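You operate a simulated robot arm through the tools that you are given. There is no shell and no other tool. Be economical: measure what you need, move in short steps, check, and stop when the job is done.

You run a simulated two-armed robot. Do the job below in one go: nothing can be reset, and whatever is moved stays where it is left.

## Task
On the green mat, fold the key cloth in half, so that its two long edges meet.

It is judged by the outcome, as a careful person would: the job done as asked, and still so three seconds after it is handed in. It fails if anything else is knocked over, pushed out of place, dropped, spilled or broken. Flat cloth is picked up by pressing the open fingertips on it (5 to 10 N) and closing them slowly along it; thin cloth reads only 2 to 8 mm in the jaws.

## Robot
Two 6-joint arms with two-finger parallel grippers on one trunk, on a base that drives. Base frame: it is fixed to the floor where the robot stands at the start and does not move with it; the origin is under the middle of the robot, x ahead of it, y to its left, z up; the surface under the hand at the start is at about z = 74.3. Lengths are in cm, angles in rad, forces in N, time in s.
The left shoulder is at the start at [28, 18.5, 79.3], the right one opposite. With the tool pointing down near the work surface each hand reaches from about 52 to 92 cm from the robot's upright axis, wherever it stands, measured 20 degrees to its own side. Places, roughly: green mat [50, 10, 70]; key cloth [50, 20, 70]. Payload 1.57 kg a hand.
Tool frame (each hand has its own): the origin (TCP) lies between the finger pads and is the grasp point; the fingertips stand 3 cm ahead of it; z points along the fingers, y is the line along which they close. Largest opening 8 cm; finger width 1.7, thickness 1.2; the body of the gripper, 4 by 8.2 cm, starts 8 cm behind the TCP.
Orientation is told as [roll, pitch, yaw] about the base's x, y, z axes, in that order, counted from this pose: with the fingers straight down and closing along the base's y, the tool's x points along the base's -x, its y along +y and its z along -z.

## Interface
- The arms move only by the tool jog_arm. It takes "left_commands", "right_commands" or both (then of equal length, played together; a hand with none holds still); each is a list of rows, each a list of 7 numbers: the finger opening in cm, from 0 to 8, then the shift along the tool's x, y, z in cm, then the turn, a rotation vector about the tool's x, y, z in rad. In form: [[jaw, tx, ty, tz, wx, wy, wz], ...]. A call has 1 to 12 rows; each row shifts and turns the commanded pose from where the row before left it, along the tool's axes as they then stand. A row lasts 0.2 s, in which the tool goes at most 5 cm and 0.15 rad; a call with a longer step from one row to the next is refused whole, and so is a gripper value outside its range. A pose out of reach is approached as far as the arm can. The call stops where the force on the tool passes 40 N (or 10 N more than at its start, if that is more) or the arm is blocked; 0.2 s more then pass. The fingers move at their own pace (about 15.3 cm/s each) and stop on an object; they squeeze with about 32 N. The grip force told is the motor's: it shows also when the fingers shut on nothing. Time passes only in rows, and 0.2 s behind the last, so rows that do not move let the fingers close. The reply holds the time, the measured pose of the TCP, the force on the tool along the base axes, the opening and the grip force, in the units named above and with some noise, with the torque about the TCP (base axes, N m) and any sound that the robot's microphone picked up.
- Cameras (640 x 400 px; columns grow to the right, rows downward): "scene" is now at [22.35, 2.62, 121.94]; the picture's right is [0.37, -0.93, 0.00], its down [-0.78, -0.31, -0.54] and it looks along [0.50, 0.20, -0.84] (base axes); focal length 234 px, centre (320, 200). "left" rides on the left gripper at [7.2, 0.7, -12.2] in its tool frame; the picture's right is [-0.09, 1.00, 0.00], its down [-0.84, -0.08, -0.54] and it looks along [-0.54, -0.05, 0.84] (tool axes); focal length 238 px, centre (320, 200). "right" rides on the right gripper at [7.2, -0.7, -12.2] in its tool frame; the picture's right is [0.09, 1.00, 0.00], its down [-0.84, 0.08, -0.54] and it looks along [-0.54, 0.05, 0.84] (tool axes); focal length 238 px, centre (320, 200).
- snapshot(camera): a new picture of that camera. The clock stands still meanwhile.
- raise_lower(by): slides the trunk up (or, below 0, down) by that many cm; the arms and the scene camera ride with it, the base frame stays. It gives what a move gives, with no picture.
- roll_base(legs): drives the robot by 1 to 6 legs, each [ahead, turn to the left] in cm and rad, along the robot's own axes; the way and the turn of a leg run together, so that a leg with both is an arc; at most 150 cm and 3.142 rad a leg. The arms and the cameras ride along, it lands a little off, and it stops where it bumps. It gives what a move gives.
- head_to(pan, tilt): turns the head with the scene camera to pan (to the left, within 1.501 rad either way) and tilt (down, from -0.506 to 1.204), counted from straight ahead of the robot. It gives what a move gives.
- point_at(camera, pixels): there is no depth. For up to 12 entries [column, row, z] of the newest picture of that camera ("zoom" is the newest enlarged one), the place [x, y] in the base frame at which the ray of that pixel passes the height z, good to about 0.2 cm. The clock stands still meanwhile.
- enlarge(camera, box): a new picture of the part [left, top, right, bottom] of that camera's present view, enlarged. The clock stands still meanwhile.
- finish_job(): hands the job in; it is judged then, once.

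Work in short steps. Measure before you move; look again where a grasp or a placing could have gone wrong, and mend it. You have 80 turns and 70 pictures in all, those below and enlarged ones among them. Open the grippers and draw the arms clear of the work before you hand the job in, unless the task says otherwise; then end with one line.

The tools are called as name(argument=value, ...) on one line, values as JSON. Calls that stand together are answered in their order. jog_arm: Moves the arms, as the interface text tells. Its arguments: {"type":"object","properties":{"left_commands":{"type":"array"},"right_commands":{"type":"array"}},"required":[]} The other tools are called the same way: raise_lower (by) slides the trunk up or down; roll_base (legs) drives the base; head_to (pan, tilt) turns the head that bears the scene camera; snapshot (camera) takes a picture; point_at (camera, pixels) gives the place at which the rays of pixels pass given heights; enlarge (camera, box) takes an enlarged picture of a part of a camera's view; finish_job () hands the job in.

At the start:

```text
time: 0.0
left_position: [46.03, 39.87, 92.24]
left_tcp_rot: [-0.001, -0.003, 0.0]
left_force: [-0.4, 0.0, -0.1]
left_moment: [-0.03, -0.01, 0.0]
left_gripper_width: 8.01
left_grasp_force: 0.0
right_position: [60.81, 0.99, 89.02]
right_tcp_rot: [0.0, -0.001, 0.0]
right_force: [-0.4, -0.2, 0.1]
right_moment: [0.0, 0.02, -0.02]
right_gripper_width: 8.03
right_grasp_force: 0.0
trunk travel left (down, up): [-47.5, 51.5]
robot x, y, heading: [-0.49, -0.16, -0.004]
head pan, tilt: [0.384, 1.0]
```

scene: 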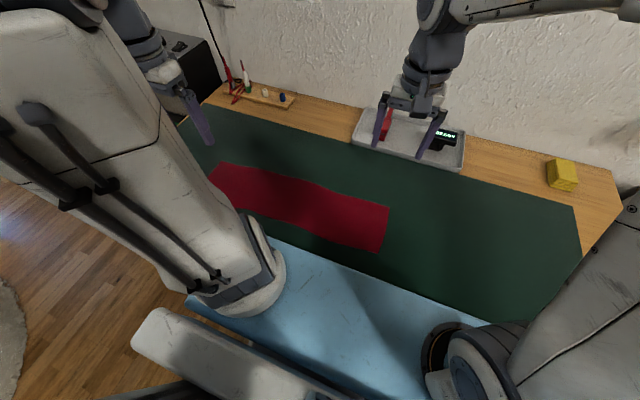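
right: 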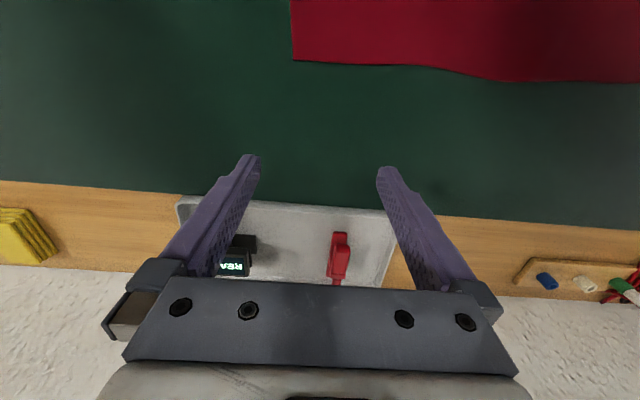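
left: 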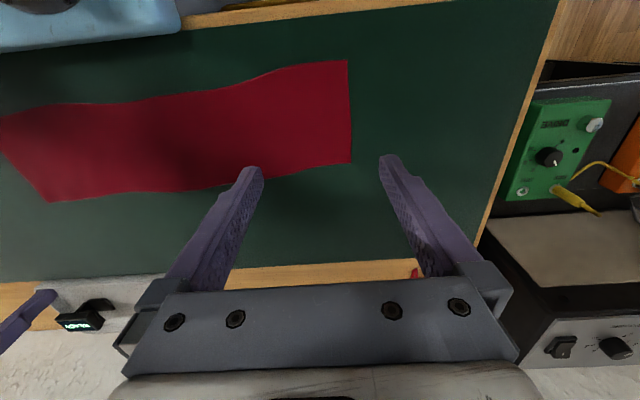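

The red cloth lies on the mat; I measure its corners in the left and scene pictures at the mat height.

point_at(camera="left", pixels=[[347, 60, 74.4], [352, 162, 74.4], [240, 185, 74.4], [48, 202, 74.4], [1, 116, 74.4], [150, 98, 74.4], [280, 70, 74.4], [145, 192, 74.4], [180, 25, 74.4], [150, 275, 74.4]])

point_at(camera="scene", pixels=[[389, 207, 74.4], [380, 252, 74.4], [316, 185, 74.4], [222, 163, 74.4], [208, 178, 74.4], [320, 238, 74.4], [240, 210, 74.4]])

enlarge(camera="scene", box=[180, 130, 420, 280])

```text
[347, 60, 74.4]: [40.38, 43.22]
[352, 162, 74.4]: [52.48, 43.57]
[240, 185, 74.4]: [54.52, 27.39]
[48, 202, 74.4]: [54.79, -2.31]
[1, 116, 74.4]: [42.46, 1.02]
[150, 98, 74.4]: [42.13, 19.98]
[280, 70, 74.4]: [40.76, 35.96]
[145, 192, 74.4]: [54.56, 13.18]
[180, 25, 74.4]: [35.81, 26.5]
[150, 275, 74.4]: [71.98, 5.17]
```

```text
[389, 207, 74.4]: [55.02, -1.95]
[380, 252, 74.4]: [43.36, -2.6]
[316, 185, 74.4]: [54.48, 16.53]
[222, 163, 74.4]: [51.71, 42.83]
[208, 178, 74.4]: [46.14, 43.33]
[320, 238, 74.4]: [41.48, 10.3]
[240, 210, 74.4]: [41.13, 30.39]
```

```text
2.67 times, centred on (300, 205) of scene
```

zoom: 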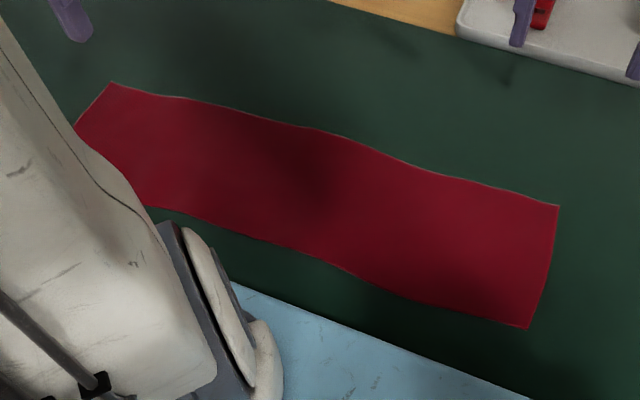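

The cloth is about 46 × 12 cm (x 41–54, y −2.5 to 43). Its near edge is too close to reach, so I back off 22 cm and turn left to centre it.

roll_base(legs=[[-22, 0], [0, 0.29]])

head_to(pan=0.0, tilt=0.75)

snapshot(camera="scene")

```text
time: 1.2
left_position: [32.78, 38.43, 91.24]
left_tcp_rot: [-0.036, -0.102, 0.022]
left_force: [-2.4, 0.5, 3.3]
left_moment: [-0.05, -0.16, 0.02]
left_gripper_width: 8.0
left_grasp_force: 0.0
right_position: [46.39, -0.12, 90.71]
right_tcp_rot: [0.01, -0.123, -0.009]
right_force: [-2.1, 0.6, 3.9]
right_moment: [-0.07, -0.16, -0.02]
right_gripper_width: 8.0
right_grasp_force: 0.0
trunk travel left (down, up): [-47.5, 51.5]
robot x, y, heading: [-4.04, -0.59, -0.014]
head pan, tilt: [0.384, 1.0]
stopped in leg 1: the robot was blocked; the commanded pose is now the measured one
```

```text
time: 2.0
left_position: [35.45, 38.18, 91.62]
left_tcp_rot: [-0.009, -0.087, 0.009]
left_force: [-0.3, -0.2, 0.6]
left_moment: [0.0, -0.01, 0.01]
left_gripper_width: 8.01
left_grasp_force: 0.1
right_position: [49.21, -0.12, 90.0]
right_tcp_rot: [0.006, -0.089, -0.014]
right_force: [-0.2, -0.7, 0.1]
right_moment: [0.0, 0.03, -0.02]
right_gripper_width: 8.0
right_grasp_force: 0.1
trunk travel left (down, up): [-47.5, 51.5]
robot x, y, heading: [-3.73, -0.42, -0.005]
head pan, tilt: [0.0, 0.75]
```

```text
65 pictures are left
```

scene: 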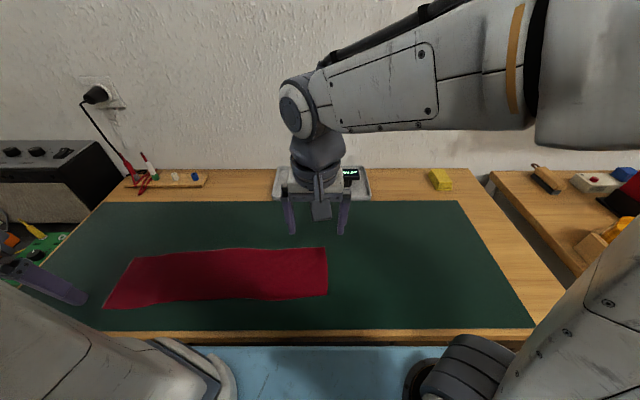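

The base bumped after about 3.5 cm. I look to both sides to see what is behind it.

head_to(pan=1.5, tilt=1.0)

snapshot(camera="scene")

head_to(pan=-1.5, tilt=1.0)

snapshot(camera="scene")

```text
time: 3.6
left_position: [35.28, 38.29, 91.69]
left_tcp_rot: [-0.011, -0.085, 0.01]
left_force: [-0.3, -0.4, 0.0]
left_moment: [0.01, 0.04, 0.0]
left_gripper_width: 7.99
left_grasp_force: 0.0
right_position: [49.25, -0.07, 90.06]
right_tcp_rot: [0.006, -0.091, -0.014]
right_force: [-0.1, -0.5, -0.4]
right_moment: [-0.02, 0.0, -0.01]
right_gripper_width: 8.02
right_grasp_force: 0.0
trunk travel left (down, up): [-47.5, 51.5]
robot x, y, heading: [-3.83, 0.06, -0.012]
head pan, tilt: [1.499, 1.0]
```

```text
64 pictures are left
```

scene: 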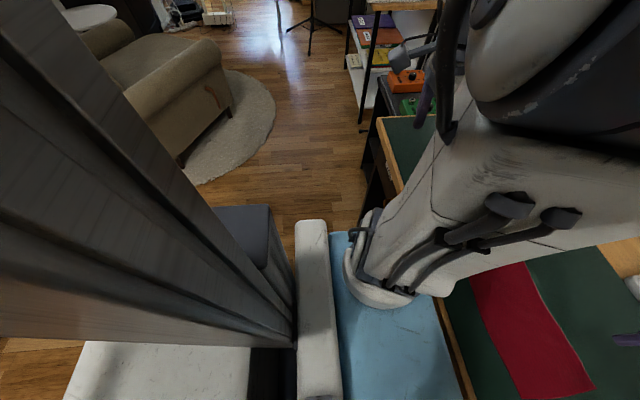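

```text
time: 6.2
left_position: [35.34, 38.32, 91.54]
left_tcp_rot: [-0.013, -0.085, 0.011]
left_force: [0.4, 0.3, -0.4]
left_moment: [0.02, 0.02, -0.02]
left_gripper_width: 7.98
left_grasp_force: 0.0
right_position: [49.17, -0.21, 90.07]
right_tcp_rot: [0.006, -0.091, -0.013]
right_force: [0.4, -0.3, -0.5]
right_moment: [-0.02, -0.01, 0.04]
right_gripper_width: 8.01
right_grasp_force: 0.2
trunk travel left (down, up): [-47.5, 51.5]
robot x, y, heading: [-3.5, -0.36, -0.009]
head pan, tilt: [-1.499, 1.0]
```

```text
63 pictures are left
```

scene: 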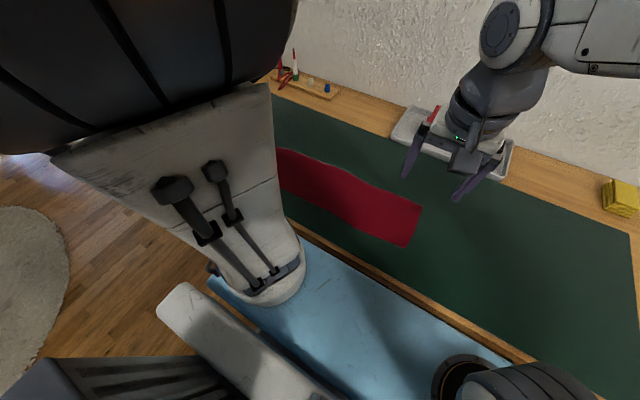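

The second picture does not look to the right yet, so I take it again.

snapshot(camera="scene")

```text
62 pictures are left
```

scene: 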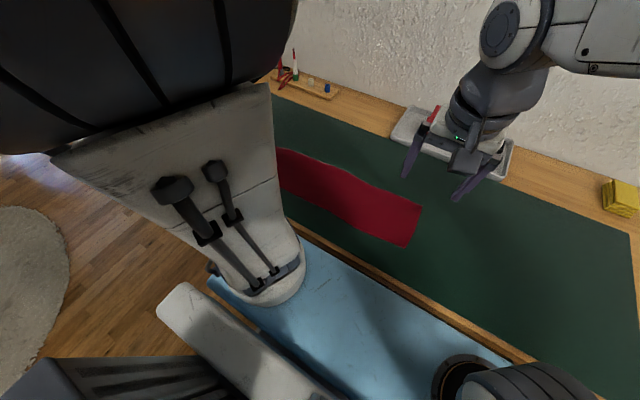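

The view still seems to look left despite the pan reading. I command the head again.

head_to(pan=-1.4, tilt=0.9)

snapshot(camera="scene")

```text
time: 6.9
left_position: [35.3, 38.33, 91.56]
left_tcp_rot: [-0.015, -0.082, 0.01]
left_force: [-0.4, -0.8, -0.3]
left_moment: [0.01, -0.01, 0.02]
left_gripper_width: 7.99
left_grasp_force: 0.0
right_position: [49.13, -0.1, 89.98]
right_tcp_rot: [0.005, -0.091, -0.015]
right_force: [-0.7, 0.2, -0.5]
right_moment: [-0.01, 0.01, -0.01]
right_gripper_width: 8.02
right_grasp_force: 0.0
trunk travel left (down, up): [-47.5, 51.5]
robot x, y, heading: [-3.66, -0.26, -0.006]
head pan, tilt: [-1.4, 0.901]
```

```text
61 pictures are left
```

scene: 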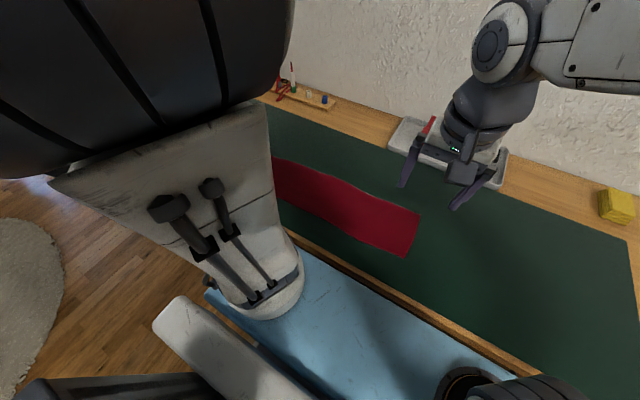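

The head reading and picture disagree for rightward pan. I look left again with less tilt to see what stands behind the robot.

head_to(pan=1.5, tilt=0.6)

snapshot(camera="scene")

point_at(camera="scene", pixels=[[320, 200, 0], [320, 300, 0], [100, 200, 0], [500, 200, 0]])

head_to(pan=-0.7, tilt=0.6)

snapshot(camera="scene")

point_at(camera="scene", pixels=[[320, 200, 0], [320, 300, 0], [100, 200, 0], [500, 200, 0]])

```text
time: 9.4
left_position: [35.39, 38.34, 91.64]
left_tcp_rot: [-0.01, -0.084, 0.012]
left_force: [0.3, -0.4, -0.1]
left_moment: [0.02, 0.0, 0.0]
left_gripper_width: 7.96
left_grasp_force: 0.0
right_position: [49.19, -0.09, 89.97]
right_tcp_rot: [0.005, -0.092, -0.015]
right_force: [-0.3, 0.4, -0.2]
right_moment: [-0.01, 0.01, 0.01]
right_gripper_width: 8.0
right_grasp_force: 0.1
trunk travel left (down, up): [-47.5, 51.5]
robot x, y, heading: [-3.71, -0.45, -0.013]
head pan, tilt: [1.499, 0.6]
```

```text
60 pictures are left
```

scene: 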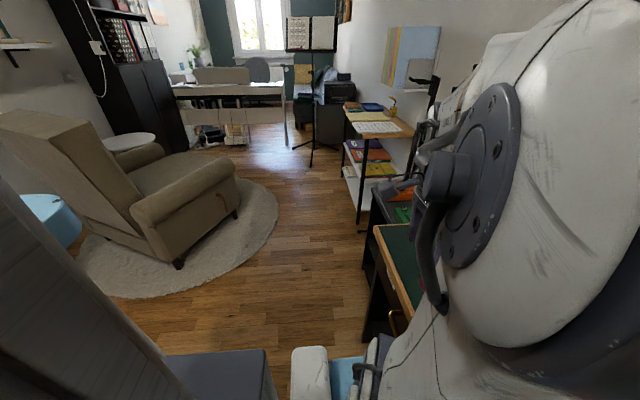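

```text
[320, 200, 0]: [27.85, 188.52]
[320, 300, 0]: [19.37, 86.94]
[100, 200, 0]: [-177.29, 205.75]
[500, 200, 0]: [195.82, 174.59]
```

```text
time: 11.5
left_position: [35.44, 38.24, 91.56]
left_tcp_rot: [-0.011, -0.084, 0.012]
left_force: [0.5, 0.4, -0.8]
left_moment: [-0.03, 0.04, 0.01]
left_gripper_width: 8.0
left_grasp_force: 0.2
right_position: [49.14, -0.12, 90.21]
right_tcp_rot: [0.005, -0.092, -0.015]
right_force: [0.0, 0.0, 0.7]
right_moment: [0.04, -0.02, -0.01]
right_gripper_width: 8.0
right_grasp_force: 0.0
trunk travel left (down, up): [-47.5, 51.5]
robot x, y, heading: [-3.88, -0.15, -0.006]
head pan, tilt: [-0.7, 0.6]
```

```text
59 pictures are left
```

scene: 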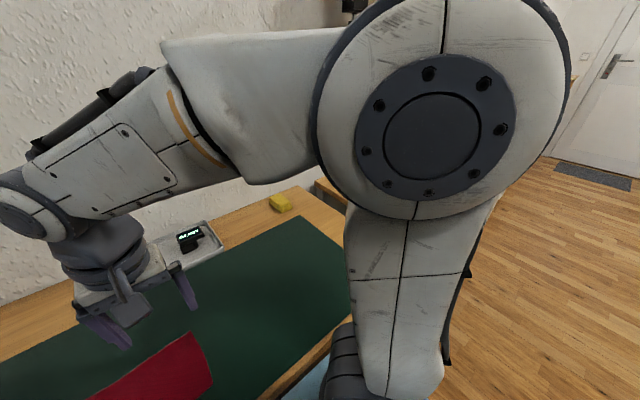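

```text
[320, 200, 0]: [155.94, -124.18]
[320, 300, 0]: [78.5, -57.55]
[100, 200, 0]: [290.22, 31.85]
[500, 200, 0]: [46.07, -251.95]
```

I look fully right to check behind on that side.

head_to(pan=-1.5, tilt=0.7)

snapshot(camera="scene")

```text
time: 12.7
left_position: [35.29, 38.28, 91.63]
left_tcp_rot: [-0.01, -0.084, 0.01]
left_force: [0.2, 1.0, 0.0]
left_moment: [-0.01, 0.03, 0.03]
left_gripper_width: 8.0
left_grasp_force: 0.0
right_position: [49.07, -0.22, 90.0]
right_tcp_rot: [0.004, -0.091, -0.013]
right_force: [0.9, 0.1, 0.1]
right_moment: [0.0, 0.0, 0.01]
right_gripper_width: 8.0
right_grasp_force: 0.0
trunk travel left (down, up): [-47.5, 51.5]
robot x, y, heading: [-3.85, -0.33, -0.01]
head pan, tilt: [-1.499, 0.7]
```

```text
58 pictures are left
```

scene: 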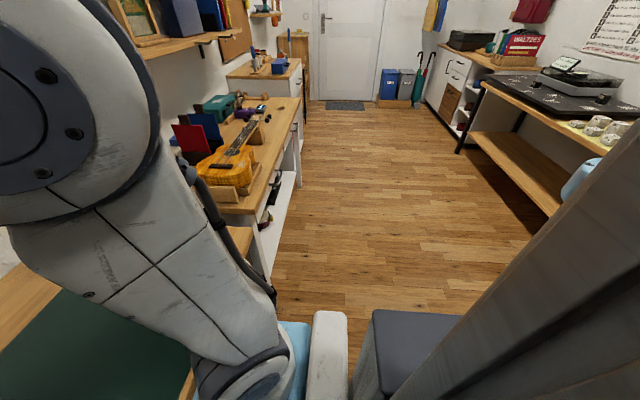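

I check where the blue thing seen at (585,180) behind the robot and the bench edge (465,135) lie at several heights.

point_at(camera="scene", pixels=[[575, 190, 30], [575, 190, 60], [575, 190, 80], [562, 215, 0], [458, 153, 0], [525, 85, 80], [600, 145, 80], [550, 213, 0], [380, 390, 0], [380, 315, 30], [460, 312, 30]])

```text
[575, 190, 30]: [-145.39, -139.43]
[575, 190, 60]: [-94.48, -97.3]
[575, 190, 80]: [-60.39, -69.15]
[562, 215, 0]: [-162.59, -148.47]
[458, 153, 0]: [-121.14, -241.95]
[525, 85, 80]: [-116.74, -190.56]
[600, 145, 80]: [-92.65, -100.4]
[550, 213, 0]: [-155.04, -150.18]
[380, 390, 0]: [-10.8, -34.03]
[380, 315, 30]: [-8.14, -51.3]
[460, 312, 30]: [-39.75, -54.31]
```

The robot is boxed in between table and bench, but both shoulders lie 25–30 cm from the near edge, which is within reach. I'll fold the near edge away to the far edge. First I level both hands and bring them above the near edge, with jaws at 3.5 cm.

jog_arm(left_commands=[[3.5, 0, 0, 0, 0, 0.085, 0], [3.5, -2.1, 0.2, 2.5, 0, 0, 0], [3.5, -2.1, 0.2, 2.5, 0, 0, 0], [3.5, -2.1, 0.3, 2.6, 0, 0, 0], [3.5, 0, 0, 0, 0, 0, 0]], right_commands=[[3.5, 0, 0, 0, 0, 0.09, 0], [3.5, 1.9, 0.7, 2, 0, 0, 0], [3.5, 1.9, 0.7, 2, 0, 0, 0], [3.5, 1.9, 0.7, 2, 0, 0, 0], [3.5, 0, 0, 0, 0, 0, 0]])

head_to(pan=0.2, tilt=0.95)

snapshot(camera="scene")

snapshot(camera="right")

snapshot(camera="left")

```text
time: 13.8
left_position: [41.34, 38.79, 84.16]
left_tcp_rot: [-0.011, 0.0, 0.009]
left_force: [-0.1, -0.1, 0.2]
left_moment: [-0.02, -0.03, 0.0]
left_gripper_width: 3.51
left_grasp_force: 0.0
right_position: [43.5, 1.88, 83.91]
right_tcp_rot: [0.007, -0.003, -0.013]
right_force: [-0.7, 1.0, -0.8]
right_moment: [-0.02, -0.04, 0.0]
right_gripper_width: 3.52
right_grasp_force: 0.2
trunk travel left (down, up): [-47.5, 51.5]
robot x, y, heading: [-3.93, -0.2, -0.009]
head pan, tilt: [-1.499, 0.7]
```

```text
time: 15.6
left_position: [41.36, 38.75, 84.11]
left_tcp_rot: [-0.01, 0.0, 0.009]
left_force: [-0.3, 0.2, -0.2]
left_moment: [-0.01, 0.04, -0.01]
left_gripper_width: 3.47
left_grasp_force: 0.1
right_position: [43.55, 2.0, 84.02]
right_tcp_rot: [0.005, -0.002, -0.014]
right_force: [-0.5, 0.2, -0.4]
right_moment: [0.01, -0.01, -0.01]
right_gripper_width: 3.49
right_grasp_force: 0.1
trunk travel left (down, up): [-47.5, 51.5]
robot x, y, heading: [-3.81, -0.34, -0.01]
head pan, tilt: [0.201, 0.949]
```

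```text
57 pictures are left
```

scene: 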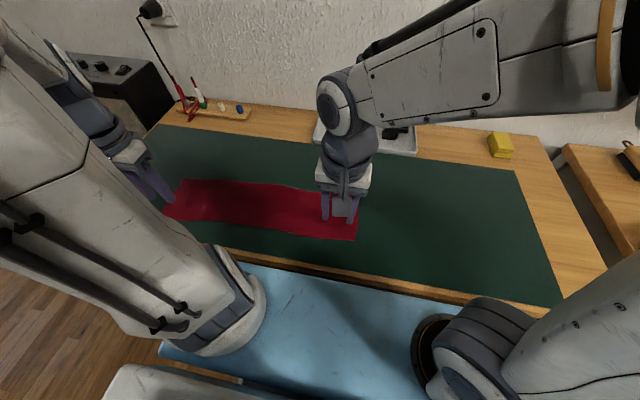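

```text
56 pictures are left
```

right: 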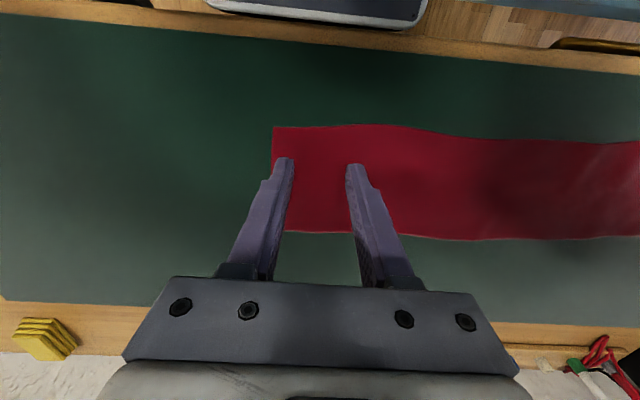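

```text
55 pictures are left
```

left: 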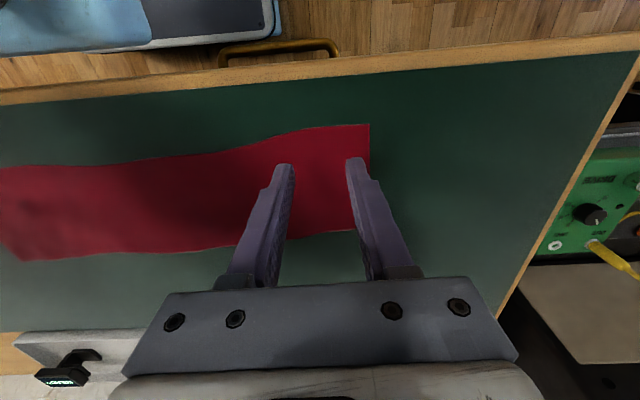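

Both hands are in reach. I re-measure the edges near the hands in the right and left pictures.

point_at(camera="right", pixels=[[273, 129, 74.4], [319, 126, 74.4], [350, 124, 74.4], [283, 231, 74.4], [330, 233, 74.4], [440, 240, 74.4], [440, 132, 74.4], [560, 141, 74.4], [560, 239, 74.4]])

point_at(camera="left", pixels=[[369, 124, 74.4], [320, 127, 74.4], [280, 136, 74.4], [370, 229, 74.4], [320, 235, 74.4], [250, 145, 74.4], [160, 252, 74.4], [160, 158, 74.4]])

```text
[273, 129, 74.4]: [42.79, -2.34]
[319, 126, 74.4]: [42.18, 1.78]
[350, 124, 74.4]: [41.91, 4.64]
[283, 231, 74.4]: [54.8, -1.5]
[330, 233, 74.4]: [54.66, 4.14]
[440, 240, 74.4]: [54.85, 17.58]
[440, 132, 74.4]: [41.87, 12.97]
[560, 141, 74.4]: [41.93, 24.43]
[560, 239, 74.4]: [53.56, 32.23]
```

```text
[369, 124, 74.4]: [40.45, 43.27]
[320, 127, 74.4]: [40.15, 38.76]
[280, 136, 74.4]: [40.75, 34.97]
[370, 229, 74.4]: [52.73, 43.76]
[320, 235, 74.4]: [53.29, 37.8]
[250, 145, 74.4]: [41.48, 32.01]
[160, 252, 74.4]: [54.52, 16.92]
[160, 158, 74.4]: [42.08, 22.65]
```

Right edge at y=2 is x=42.2, left edge at y=38.8 is x=40.2. I shift the hands so the 1.7 cm fingers sit just inside the edge and descend to just above the cloth.

jog_arm(left_commands=[[3.5, 0.35, 0, 3, 0, 0, 0], [3.5, 0, 0, 2.5, 0, 0, 0], [3.5, 0, 0, 0.8, 0, 0, 0], [3.5, 0, 0, 0, 0, 0, 0]], right_commands=[[3.5, 0.5, 0, 3, 0, 0, 0], [3.5, 0, 0, 2.5, 0, 0, 0], [3.5, 0, 0, 0.7, 0, 0, 0], [3.5, 0, 0, 0, 0, 0, 0]])

jog_arm(left_commands=[[3.5, 0, 0, 0.2, 0, 0, 0], [3.5, 0, 0, 0, 0, 0, 0]], right_commands=[[3.5, 0, 0, 0.2, 0, 0, 0], [3.5, 0, 0, 0, 0, 0, 0]])

```text
time: 16.6
left_position: [41.24, 38.91, 77.64]
left_tcp_rot: [-0.012, 0.001, 0.01]
left_force: [-0.1, 0.8, 0.4]
left_moment: [-0.01, 0.01, -0.01]
left_gripper_width: 3.49
left_grasp_force: 0.1
right_position: [43.02, 2.07, 77.72]
right_tcp_rot: [0.005, -0.002, -0.012]
right_force: [0.5, -0.6, -0.1]
right_moment: [0.01, -0.01, 0.02]
right_gripper_width: 3.51
right_grasp_force: 0.0
trunk travel left (down, up): [-47.5, 51.5]
robot x, y, heading: [-4.01, -0.5, -0.009]
head pan, tilt: [0.201, 0.949]
```

```text
time: 17.2
left_position: [41.23, 38.85, 77.53]
left_tcp_rot: [-0.011, -0.002, 0.01]
left_force: [0.5, 0.6, 1.0]
left_moment: [0.05, -0.02, -0.04]
left_gripper_width: 3.47
left_grasp_force: 0.0
right_position: [42.96, 2.15, 77.65]
right_tcp_rot: [0.005, -0.002, -0.015]
right_force: [0.1, 0.3, 0.6]
right_moment: [0.0, 0.01, -0.01]
right_gripper_width: 3.5
right_grasp_force: 0.1
trunk travel left (down, up): [-47.5, 51.5]
robot x, y, heading: [-3.83, -0.16, -0.013]
head pan, tilt: [0.201, 0.949]
```

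Almost at contact; I press down further in small steps while watching the force.

jog_arm(left_commands=[[3.5, 0.1, 0, 0.15, 0, 0, 0], [3.5, 0, 0, 0, 0, 0, 0]], right_commands=[[3.5, 0, 0, 0.2, 0, 0, 0], [3.5, 0, 0, 0, 0, 0, 0]])

```text
time: 17.8
left_position: [41.16, 38.83, 77.44]
left_tcp_rot: [-0.008, -0.001, 0.01]
left_force: [3.1, 0.2, 7.7]
left_moment: [0.12, -0.09, -0.07]
left_gripper_width: 3.47
left_grasp_force: 0.0
right_position: [42.89, 2.06, 77.56]
right_tcp_rot: [0.005, -0.003, -0.013]
right_force: [0.2, -0.1, 0.7]
right_moment: [0.0, -0.02, 0.0]
right_gripper_width: 3.46
right_grasp_force: 0.1
trunk travel left (down, up): [-47.5, 51.5]
robot x, y, heading: [-3.56, -0.77, -0.009]
head pan, tilt: [0.201, 0.949]
```

The left presses with 7.7 N; the right needs a bit more.

jog_arm(right_commands=[[3.5, 0, 0, 0.12, 0, 0, 0], [3.5, 0, 0, 0, 0, 0, 0]])

```text
time: 18.4
left_position: [41.05, 38.82, 77.48]
left_tcp_rot: [-0.01, -0.002, 0.011]
left_force: [2.3, 0.6, 4.1]
left_moment: [0.11, -0.04, 0.01]
left_gripper_width: 3.51
left_grasp_force: 0.0
right_position: [43.06, 2.21, 77.55]
right_tcp_rot: [0.006, -0.002, -0.013]
right_force: [-2.5, -3.3, 18.8]
right_moment: [-0.44, -0.02, -0.05]
right_gripper_width: 3.51
right_grasp_force: 0.0
trunk travel left (down, up): [-47.5, 51.5]
robot x, y, heading: [-3.8, -0.09, -0.011]
head pan, tilt: [0.201, 0.949]
```

Right is at 19 N, a little hard; I raise it 0.06 cm and then close both slowly.

jog_arm(left_commands=[[3.5, 0, 0, 0.03, 0, 0, 0], [3.5, 0, 0, 0, 0, 0, 0]], right_commands=[[3.5, 0, 0, -0.06, 0, 0, 0], [3.5, 0, 0, 0, 0, 0, 0]])

jog_arm(left_commands=[[3.1, 0, 0, 0, 0, 0, 0], [2.7, 0, 0, 0, 0, 0, 0], [2.3, 0, 0, 0, 0, 0, 0], [1.9, 0, 0, 0, 0, 0, 0], [1.5, 0, 0, 0, 0, 0, 0], [1.1, 0, 0, 0, 0, 0, 0], [0.7, 0, 0, 0, 0, 0, 0], [0.3, 0, 0, 0, 0, 0, 0], [0, 0, 0, 0, 0, 0, 0], [0, 0, 0, 0, 0, 0, 0]], right_commands=[[3.1, 0, 0, 0, 0, 0, 0], [2.7, 0, 0, 0, 0, 0, 0], [2.3, 0, 0, 0, 0, 0, 0], [1.9, 0, 0, 0, 0, 0, 0], [1.5, 0, 0, 0, 0, 0, 0], [1.1, 0, 0, 0, 0, 0, 0], [0.7, 0, 0, 0, 0, 0, 0], [0.3, 0, 0, 0, 0, 0, 0], [0, 0, 0, 0, 0, 0, 0], [0, 0, 0, 0, 0, 0, 0]])

snapshot(camera="right")

snapshot(camera="left")

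```text
time: 19.0
left_position: [41.04, 38.93, 77.56]
left_tcp_rot: [-0.009, -0.001, 0.01]
left_force: [2.5, -1.2, 5.3]
left_moment: [0.07, -0.07, -0.06]
left_gripper_width: 3.46
left_grasp_force: 0.1
right_position: [42.97, 2.13, 77.45]
right_tcp_rot: [0.008, -0.001, -0.014]
right_force: [-1.9, -1.7, 22.0]
right_moment: [-0.48, -0.05, -0.02]
right_gripper_width: 3.52
right_grasp_force: 0.0
trunk travel left (down, up): [-47.5, 51.5]
robot x, y, heading: [-3.96, -0.1, -0.008]
head pan, tilt: [0.201, 0.949]
```

```text
time: 21.2
left_position: [40.98, 38.98, 77.42]
left_tcp_rot: [-0.011, 0.001, 0.012]
left_force: [0.6, 0.2, 3.1]
left_moment: [-0.04, 0.0, 0.02]
left_gripper_width: 0.02
left_grasp_force: 21.2
right_position: [42.92, 2.14, 77.48]
right_tcp_rot: [0.004, -0.001, -0.014]
right_force: [-0.8, -1.2, 28.3]
right_moment: [-0.11, -0.03, -0.02]
right_gripper_width: 0.27
right_grasp_force: 23.8
trunk travel left (down, up): [-47.5, 51.5]
robot x, y, heading: [-3.83, -0.52, -0.011]
head pan, tilt: [0.201, 0.949]
```

```text
54 pictures are left
```

right: 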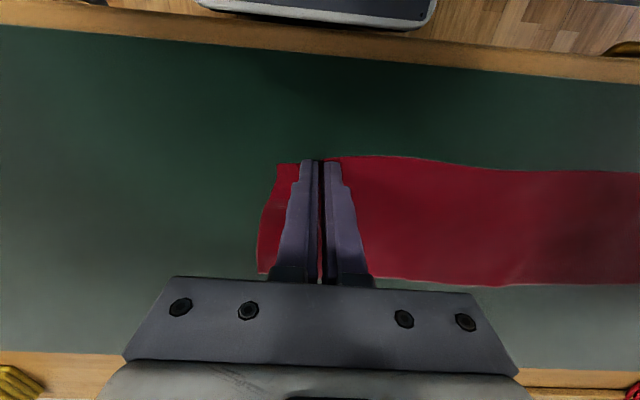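

```text
53 pictures are left
```

left: 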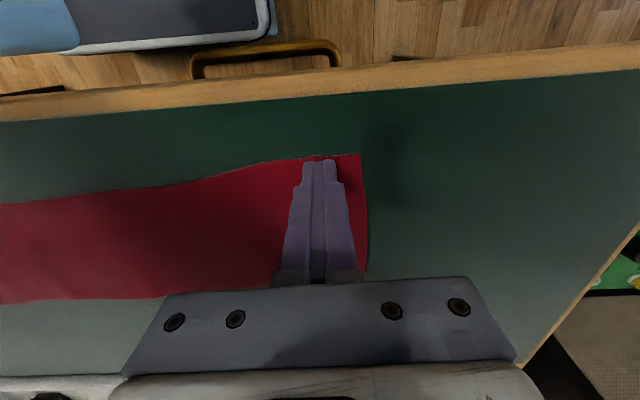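

The right has the cloth (2.7 mm); the left slipped (0 mm). I reopen the left and press harder.

jog_arm(left_commands=[[3.5, 0, 0, -0.5, 0, 0, 0], [3.5, 0, 0, 0, 0, 0, 0], [3.5, 0, 0, 0.5, 0, 0, 0], [3.5, 0, 0, 0.08, 0, 0, 0], [3.5, 0, 0, 0, 0, 0, 0]])

```text
time: 22.4
left_position: [40.99, 38.95, 77.55]
left_tcp_rot: [-0.008, -0.002, 0.009]
left_force: [-2.1, 0.4, 16.4]
left_moment: [0.3, 0.09, 0.06]
left_gripper_width: 3.52
left_grasp_force: 0.0
right_position: [42.96, 2.13, 77.47]
right_tcp_rot: [0.004, -0.002, -0.012]
right_force: [2.4, -0.2, 23.4]
right_moment: [-0.09, -0.13, 0.0]
right_gripper_width: 0.23
right_grasp_force: 24.0
trunk travel left (down, up): [-47.5, 51.5]
robot x, y, heading: [-3.96, -0.49, -0.012]
head pan, tilt: [0.201, 0.949]
```

Left presses with 16 N now, comparable to the right; I close it slowly.

jog_arm(left_commands=[[3.1, 0, 0, 0, 0, 0, 0], [2.7, 0, 0, 0, 0, 0, 0], [2.3, 0, 0, 0, 0, 0, 0], [1.9, 0, 0, 0, 0, 0, 0], [1.5, 0, 0, 0, 0, 0, 0], [1.1, 0, 0, 0, 0, 0, 0], [0.7, 0, 0, 0, 0, 0, 0], [0.3, 0, 0, 0, 0, 0, 0], [0, 0, 0, 0, 0, 0, 0], [0, 0, 0, 0, 0, 0, 0]])

snapshot(camera="left")

```text
time: 24.6
left_position: [40.98, 39.06, 77.37]
left_tcp_rot: [-0.009, -0.003, 0.011]
left_force: [-1.8, 7.9, 27.5]
left_moment: [0.36, 0.05, 0.05]
left_gripper_width: 0.23
left_grasp_force: 23.7
right_position: [42.99, 2.18, 77.44]
right_tcp_rot: [0.005, -0.002, -0.013]
right_force: [5.2, 0.6, 18.6]
right_moment: [-0.08, -0.18, -0.03]
right_gripper_width: 0.23
right_grasp_force: 23.8
trunk travel left (down, up): [-47.5, 51.5]
robot x, y, heading: [-3.98, -0.22, -0.013]
head pan, tilt: [0.201, 0.949]
```

```text
52 pictures are left
```

left: 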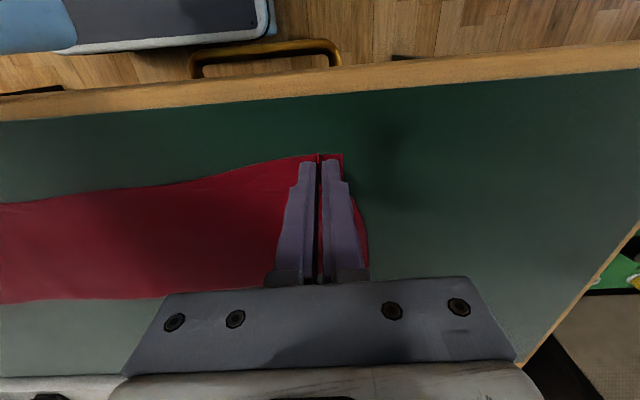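

Both hands now hold the cloth (2.3 mm). I lift the near edge along the first quarter of an arc, tilting the hands gradually so the fingers point back.

jog_arm(left_commands=[[0, -0.199, 0.027, -0.81, 0, 0.045, 0], [0, -0.289, 0.027, -0.798, 0, 0.045, 0], [0, -0.378, 0.027, -0.776, 0, 0.045, 0], [0, -0.464, 0.027, -0.744, 0, 0.045, 0], [0, -0.545, 0.027, -0.702, 0, 0.045, 0], [0, -0.622, 0.027, -0.652, 0, 0.045, 0], [0, -0.692, 0.027, -0.593, 0, 0.045, 0], [0, -0.755, 0.027, -0.528, 0, 0.045, 0], [0, -0.81, 0.027, -0.455, 0, 0.045, 0], [0, -0.857, 0.027, -0.376, 0, 0.045, 0]], right_commands=[[0, -0.199, 0.027, -0.81, 0, 0.045, 0], [0, -0.289, 0.027, -0.798, 0, 0.045, 0], [0, -0.378, 0.027, -0.776, 0, 0.045, 0], [0, -0.464, 0.027, -0.744, 0, 0.045, 0], [0, -0.545, 0.027, -0.702, 0, 0.045, 0], [0, -0.622, 0.027, -0.652, 0, 0.045, 0], [0, -0.692, 0.027, -0.593, 0, 0.045, 0], [0, -0.755, 0.027, -0.528, 0, 0.045, 0], [0, -0.81, 0.027, -0.455, 0, 0.045, 0], [0, -0.857, 0.027, -0.376, 0, 0.045, 0]])

snapshot(camera="scene")

snapshot(camera="left")

snapshot(camera="right")

```text
time: 26.8
left_position: [47.61, 39.21, 82.19]
left_tcp_rot: [-0.012, 0.452, 0.007]
left_force: [-0.5, 0.2, 0.1]
left_moment: [0.01, -0.01, -0.02]
left_gripper_width: 0.21
left_grasp_force: 23.8
right_position: [49.6, 2.29, 82.27]
right_tcp_rot: [0.005, 0.451, -0.012]
right_force: [-1.0, -0.3, -0.4]
right_moment: [-0.01, -0.02, -0.01]
right_gripper_width: 0.22
right_grasp_force: 23.3
trunk travel left (down, up): [-47.5, 51.5]
robot x, y, heading: [-3.97, -0.21, -0.009]
head pan, tilt: [0.201, 0.949]
```

```text
51 pictures are left
```

scene: 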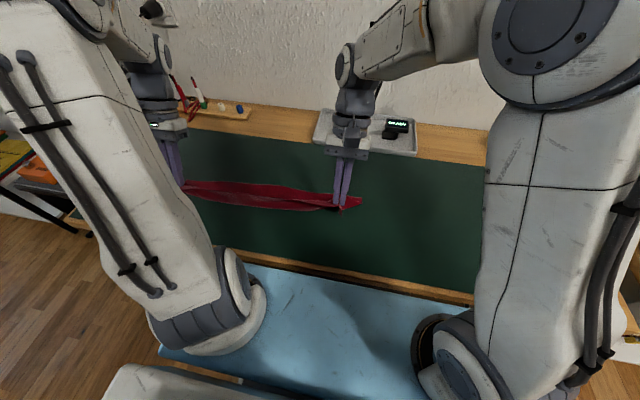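

```text
50 pictures are left
```

left: 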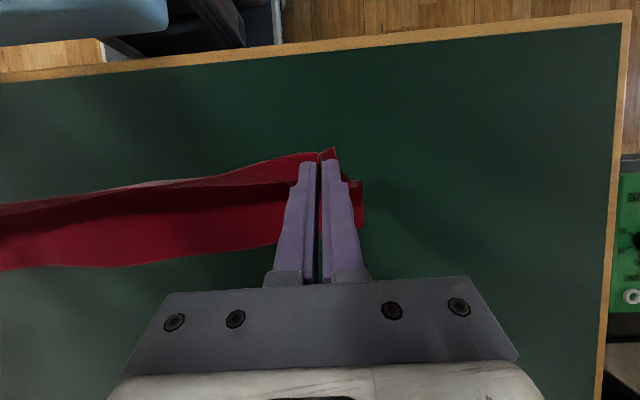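

```text
49 pictures are left
```

right: 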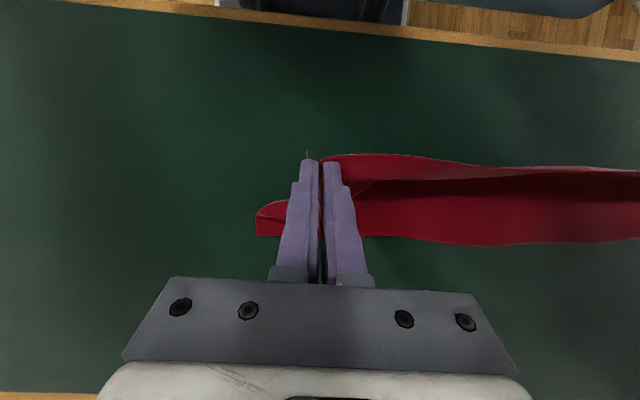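

The fold is going well: both hands hold and the edge stands up. I check clearance to the tray and the pen board at the back before tilting further.

point_at(camera="scene", pixels=[[250, 117, 75], [252, 108, 76], [188, 108, 75], [205, 104, 76], [194, 78, 84], [314, 140, 77], [321, 110, 77], [415, 155, 77]])

jog_arm(left_commands=[[0, -1.047, 0.027, -0.361, 0, 0.055, 0], [0, -1.058, 0.027, -0.305, 0, 0.055, 0], [0, -1.055, 0.027, -0.241, 0, 0.055, 0], [0, -1.04, 0.027, -0.171, 0, 0.055, 0], [0, -1.014, 0.027, -0.096, 0, 0.055, 0]], right_commands=[[0, -0.976, 0.027, -0.327, 0, 0.055, 0], [0, -0.991, 0.027, -0.268, 0, 0.055, 0], [0, -0.993, 0.027, -0.202, 0, 0.055, 0], [0, -0.985, 0.027, -0.132, 0, 0.055, 0], [0, -0.967, 0.027, -0.059, 0, 0.055, 0]])

snapshot(camera="scene")

snapshot(camera="left")

```text
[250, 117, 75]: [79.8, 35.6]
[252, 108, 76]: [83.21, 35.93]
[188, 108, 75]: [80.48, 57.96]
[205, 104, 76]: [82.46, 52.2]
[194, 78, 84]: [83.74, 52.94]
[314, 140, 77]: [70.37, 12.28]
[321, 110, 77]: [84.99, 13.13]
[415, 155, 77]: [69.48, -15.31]
```

```text
time: 28.0
left_position: [52.71, 39.3, 80.34]
left_tcp_rot: [-0.013, 0.726, 0.002]
left_force: [-0.3, -0.4, -0.6]
left_moment: [0.0, -0.03, 0.01]
left_gripper_width: 0.21
left_grasp_force: 23.7
right_position: [54.09, 2.34, 80.69]
right_tcp_rot: [0.007, 0.725, -0.007]
right_force: [0.4, 0.2, 0.0]
right_moment: [-0.03, -0.04, 0.0]
right_gripper_width: 0.22
right_grasp_force: 23.7
trunk travel left (down, up): [-47.5, 51.5]
robot x, y, heading: [-4.08, -0.5, -0.011]
head pan, tilt: [0.201, 0.949]
```

```text
48 pictures are left
```

scene: 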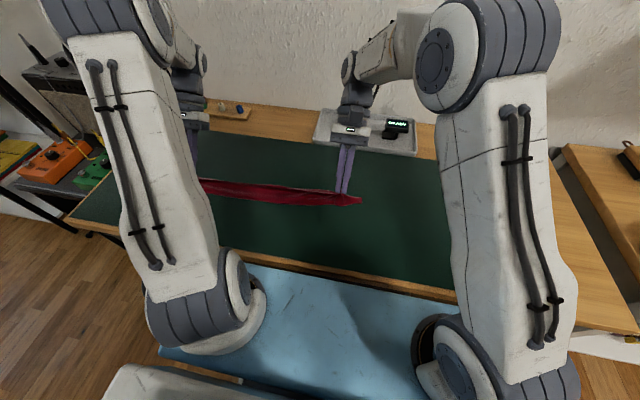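

```text
47 pictures are left
```

left: 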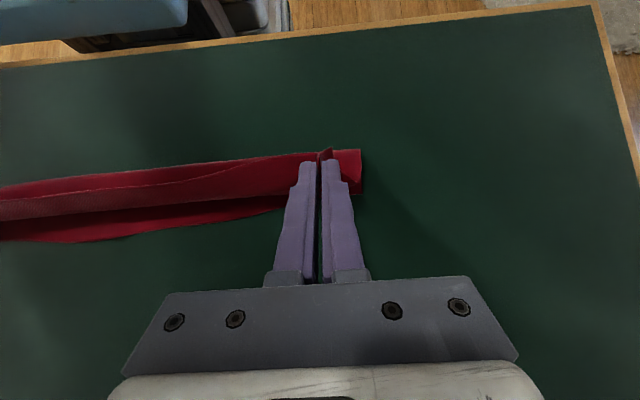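

All fine: board begins at x=80, tray at x=70 and low. I continue the descent part of the arc.

jog_arm(left_commands=[[0, -0.979, 0.027, -0.014, 0, 0.055, 0], [0, -0.935, 0.027, 0.072, 0, 0.055, 0], [0, -0.884, 0.027, 0.161, 0, 0.055, 0], [0, -0.826, 0.027, 0.254, 0, 0.055, 0], [0, -0.766, 0.027, 0.347, 0, 0.055, 0]], right_commands=[[0, -0.941, 0.027, 0.019, 0, 0.055, 0], [0, -0.905, 0.027, 0.101, 0, 0.055, 0], [0, -0.864, 0.027, 0.183, 0, 0.055, 0], [0, -0.815, 0.027, 0.268, 0, 0.055, 0], [0, -0.762, 0.027, 0.352, 0, 0.055, 0]])

snapshot(camera="scene")

snapshot(camera="left")

snapshot(camera="right")

```text
time: 29.2
left_position: [54.99, 39.5, 76.75]
left_tcp_rot: [-0.019, 1.002, -0.006]
left_force: [-2.3, -0.4, 7.0]
left_moment: [-0.04, 0.14, 0.02]
left_gripper_width: 0.23
left_grasp_force: 23.4
right_position: [56.34, 2.51, 77.15]
right_tcp_rot: [0.011, 0.999, -0.002]
right_force: [0.3, -2.7, 15.2]
right_moment: [-0.04, 0.29, 0.01]
right_gripper_width: 0.23
right_grasp_force: 23.6
trunk travel left (down, up): [-47.5, 51.5]
robot x, y, heading: [-3.86, -0.44, -0.013]
head pan, tilt: [0.201, 0.949]
```

```text
46 pictures are left
```

scene: 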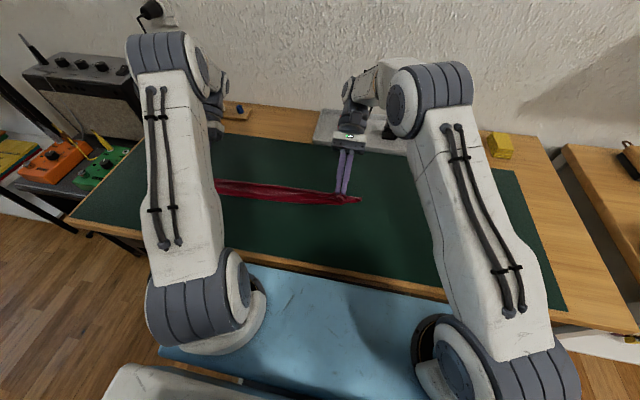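

```text
45 pictures are left
```

left: 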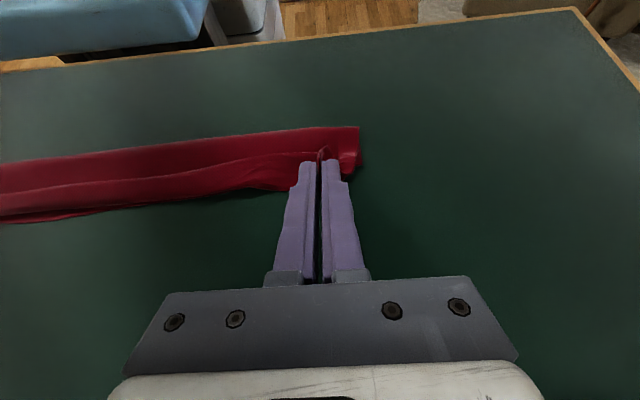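

```text
44 pictures are left
```

right: 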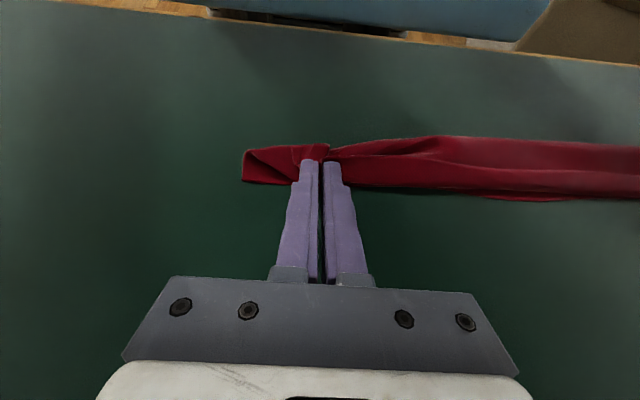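

Both edges are down at about the far edge. I release gently (fingers to 3 cm) and look.

jog_arm(left_commands=[[1, 0, 0, 0, 0, 0, 0], [2, 0, 0, 0, 0, 0, 0], [3, 0, 0, 0, 0, 0, 0], [3, 0, 0, -0.8, 0, 0, 0], [3, 0, 0, -1.5, 0, 0, 0], [3, 0, 0, -3, 0, 0, 0], [3, 0, 0, -3, 0, 0, 0]], right_commands=[[1, 0, 0, 0, 0, 0, 0], [2, 0, 0, 0, 0, 0, 0], [3, 0, 0, 0, 0, 0, 0], [3, 0, 0, -0.8, 0, 0, 0], [3, 0, 0, -1.5, 0, 0, 0], [3, 0, 0, -3, 0, 0, 0], [3, 0, 0, -3, 0, 0, 0]])

snapshot(camera="left")

snapshot(camera="right")

enlarge(camera="scene", box=[160, 130, 400, 280])

```text
time: 30.8
left_position: [58.31, 39.32, 78.97]
left_tcp_rot: [-0.017, 0.999, -0.008]
left_force: [0.3, 0.3, 0.1]
left_moment: [0.0, 0.0, 0.03]
left_gripper_width: 3.01
left_grasp_force: 0.0
left hand out of reach, approached as far as the arm can: row 6, 7
right_position: [58.55, 1.73, 78.81]
right_tcp_rot: [0.009, 0.997, -0.007]
right_force: [0.7, 0.5, 0.0]
right_moment: [0.01, 0.01, 0.02]
right_gripper_width: 2.98
right_grasp_force: 0.1
right hand out of reach, approached as far as the arm can: row 6, 7
trunk travel left (down, up): [-47.5, 51.5]
robot x, y, heading: [-3.83, -0.41, -0.016]
head pan, tilt: [0.201, 0.949]
```

```text
43 pictures are left
```

left: 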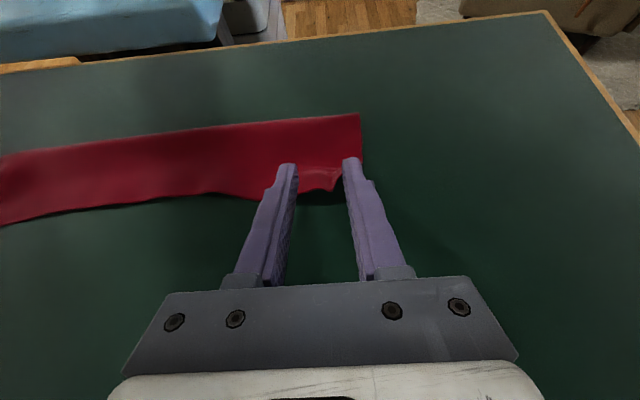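

```text
42 pictures are left
```

right: 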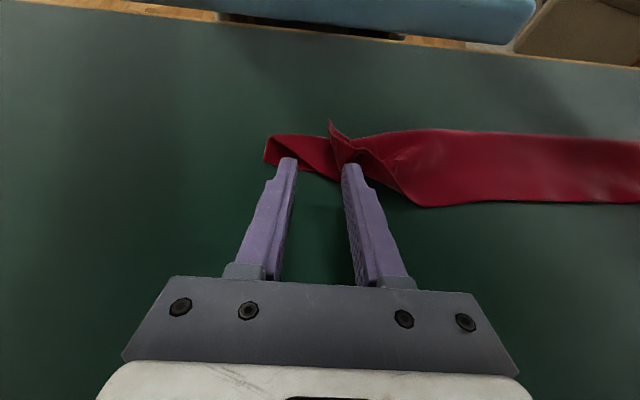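

```text
2.67 times, centred on (280, 205) of scene
```

zoom: 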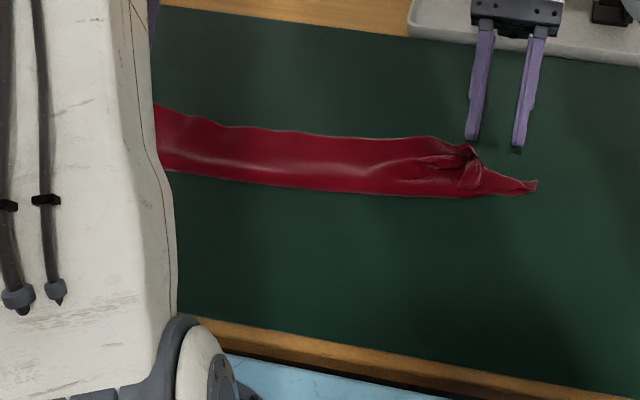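

The left end folded nicely, but the right corner is curled. I lift the hands and bring them upright to see clearly.

jog_arm(left_commands=[[3.5, 1.3, 0, -0.8, 0, 0, 0], [3.5, 1.3, 0, -0.8, 0, 0, 0], [3.5, 1.3, 0, -0.8, 0, 0, 0], [3.5, 0.5, 0, -0.8, 0, -0.12, 0], [3.5, 0.5, 0, -0.8, 0, -0.12, 0], [3.5, 0.5, 0, -0.8, 0, -0.12, 0], [3.5, 0.5, 0, -0.8, 0, -0.12, 0], [3.5, 0.5, 0, -0.5, 0, -0.12, 0], [3.5, 0.5, 0, -0.5, 0, -0.12, 0], [3.5, 0.5, 0, -0.5, 0, -0.12, 0], [3.5, 0.5, 0, 0, 0, -0.12, 0]], right_commands=[[3.5, 1.3, 0, -0.8, 0, 0, 0], [3.5, 1.3, 0, -0.8, 0, 0, 0], [3.5, 1.3, 0, -0.8, 0, 0, 0], [3.5, 0.5, 0, -0.8, 0, -0.12, 0], [3.5, 0.5, 0, -0.8, 0, -0.12, 0], [3.5, 0.5, 0, -0.8, 0, -0.12, 0], [3.5, 0.5, 0, -0.8, 0, -0.12, 0], [3.5, 0.5, 0, -0.5, 0, -0.12, 0], [3.5, 0.5, 0, -0.5, 0, -0.12, 0], [3.5, 0.5, 0, -0.5, 0, -0.12, 0], [3.5, 0.5, 0, 0, 0, -0.12, 0]])

snapshot(camera="right")

snapshot(camera="left")

enlarge(camera="scene", box=[260, 140, 420, 240])

```text
time: 33.2
left_position: [56.17, 38.85, 88.4]
left_tcp_rot: [-0.011, 0.038, 0.009]
left_force: [1.2, 0.6, 0.3]
left_moment: [0.05, -0.02, 0.0]
left_gripper_width: 3.5
left_grasp_force: 0.0
left hand out of reach, approached as far as the arm can: row 1, 2, 3
right_position: [56.42, 1.13, 88.08]
right_tcp_rot: [0.007, 0.036, -0.014]
right_force: [-0.2, -0.5, 0.5]
right_moment: [0.0, 0.06, 0.0]
right_gripper_width: 3.51
right_grasp_force: 0.1
right hand out of reach, approached as far as the arm can: row 1, 2, 3
trunk travel left (down, up): [-47.5, 51.5]
robot x, y, heading: [-3.84, -0.31, -0.008]
head pan, tilt: [0.201, 0.949]
```

```text
40 pictures are left
```

right: 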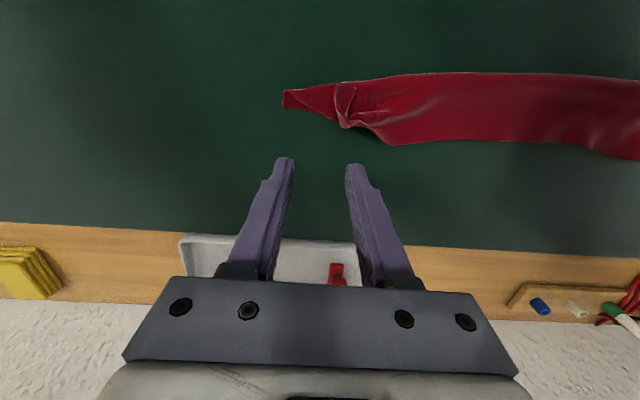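

```text
39 pictures are left
```

left: 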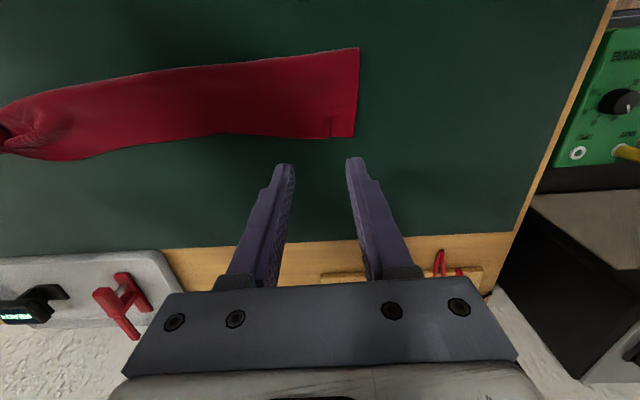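

```text
4.00 times, centred on (340, 190) of scene
```

zoom: 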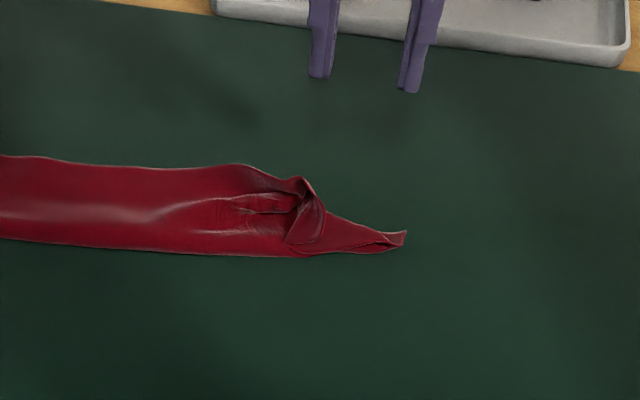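

The left end looks neat; the right corner is bunched. I enlarge it in the right camera.

enlarge(camera="right", box=[260, 50, 420, 150])

point_at(camera="right", pixels=[[284, 92, 75], [284, 108, 75], [342, 125, 75], [390, 145, 75], [340, 82, 75], [440, 73, 75], [440, 143, 75], [560, 143, 75], [560, 73, 75]])

point_at(camera="left", pixels=[[359, 48, 75], [353, 137, 75], [250, 134, 75], [150, 147, 75], [150, 73, 75], [250, 57, 75], [60, 160, 75], [40, 90, 75]])

```text
4.00 times, centred on (340, 100) of right
```

zoom: 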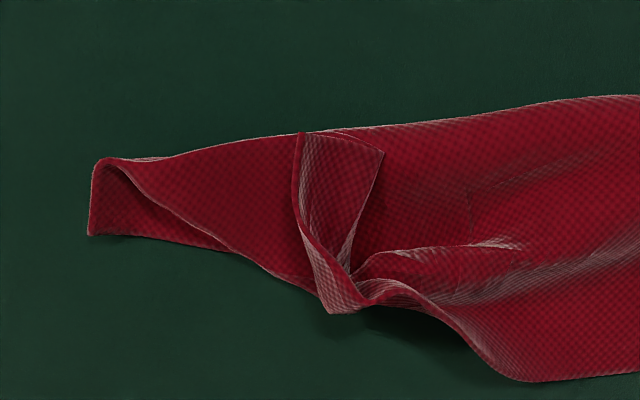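

```text
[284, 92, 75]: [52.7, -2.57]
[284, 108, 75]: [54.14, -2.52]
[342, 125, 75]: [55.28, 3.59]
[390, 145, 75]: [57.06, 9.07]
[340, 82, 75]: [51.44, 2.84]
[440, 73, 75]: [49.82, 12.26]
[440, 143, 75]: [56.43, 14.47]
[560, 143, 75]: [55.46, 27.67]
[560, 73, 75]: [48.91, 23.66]
```

```text
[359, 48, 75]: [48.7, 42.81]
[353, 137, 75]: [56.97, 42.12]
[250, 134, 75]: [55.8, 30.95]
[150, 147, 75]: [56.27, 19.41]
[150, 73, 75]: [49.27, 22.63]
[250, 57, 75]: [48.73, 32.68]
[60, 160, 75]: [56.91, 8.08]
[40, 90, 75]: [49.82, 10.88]
```

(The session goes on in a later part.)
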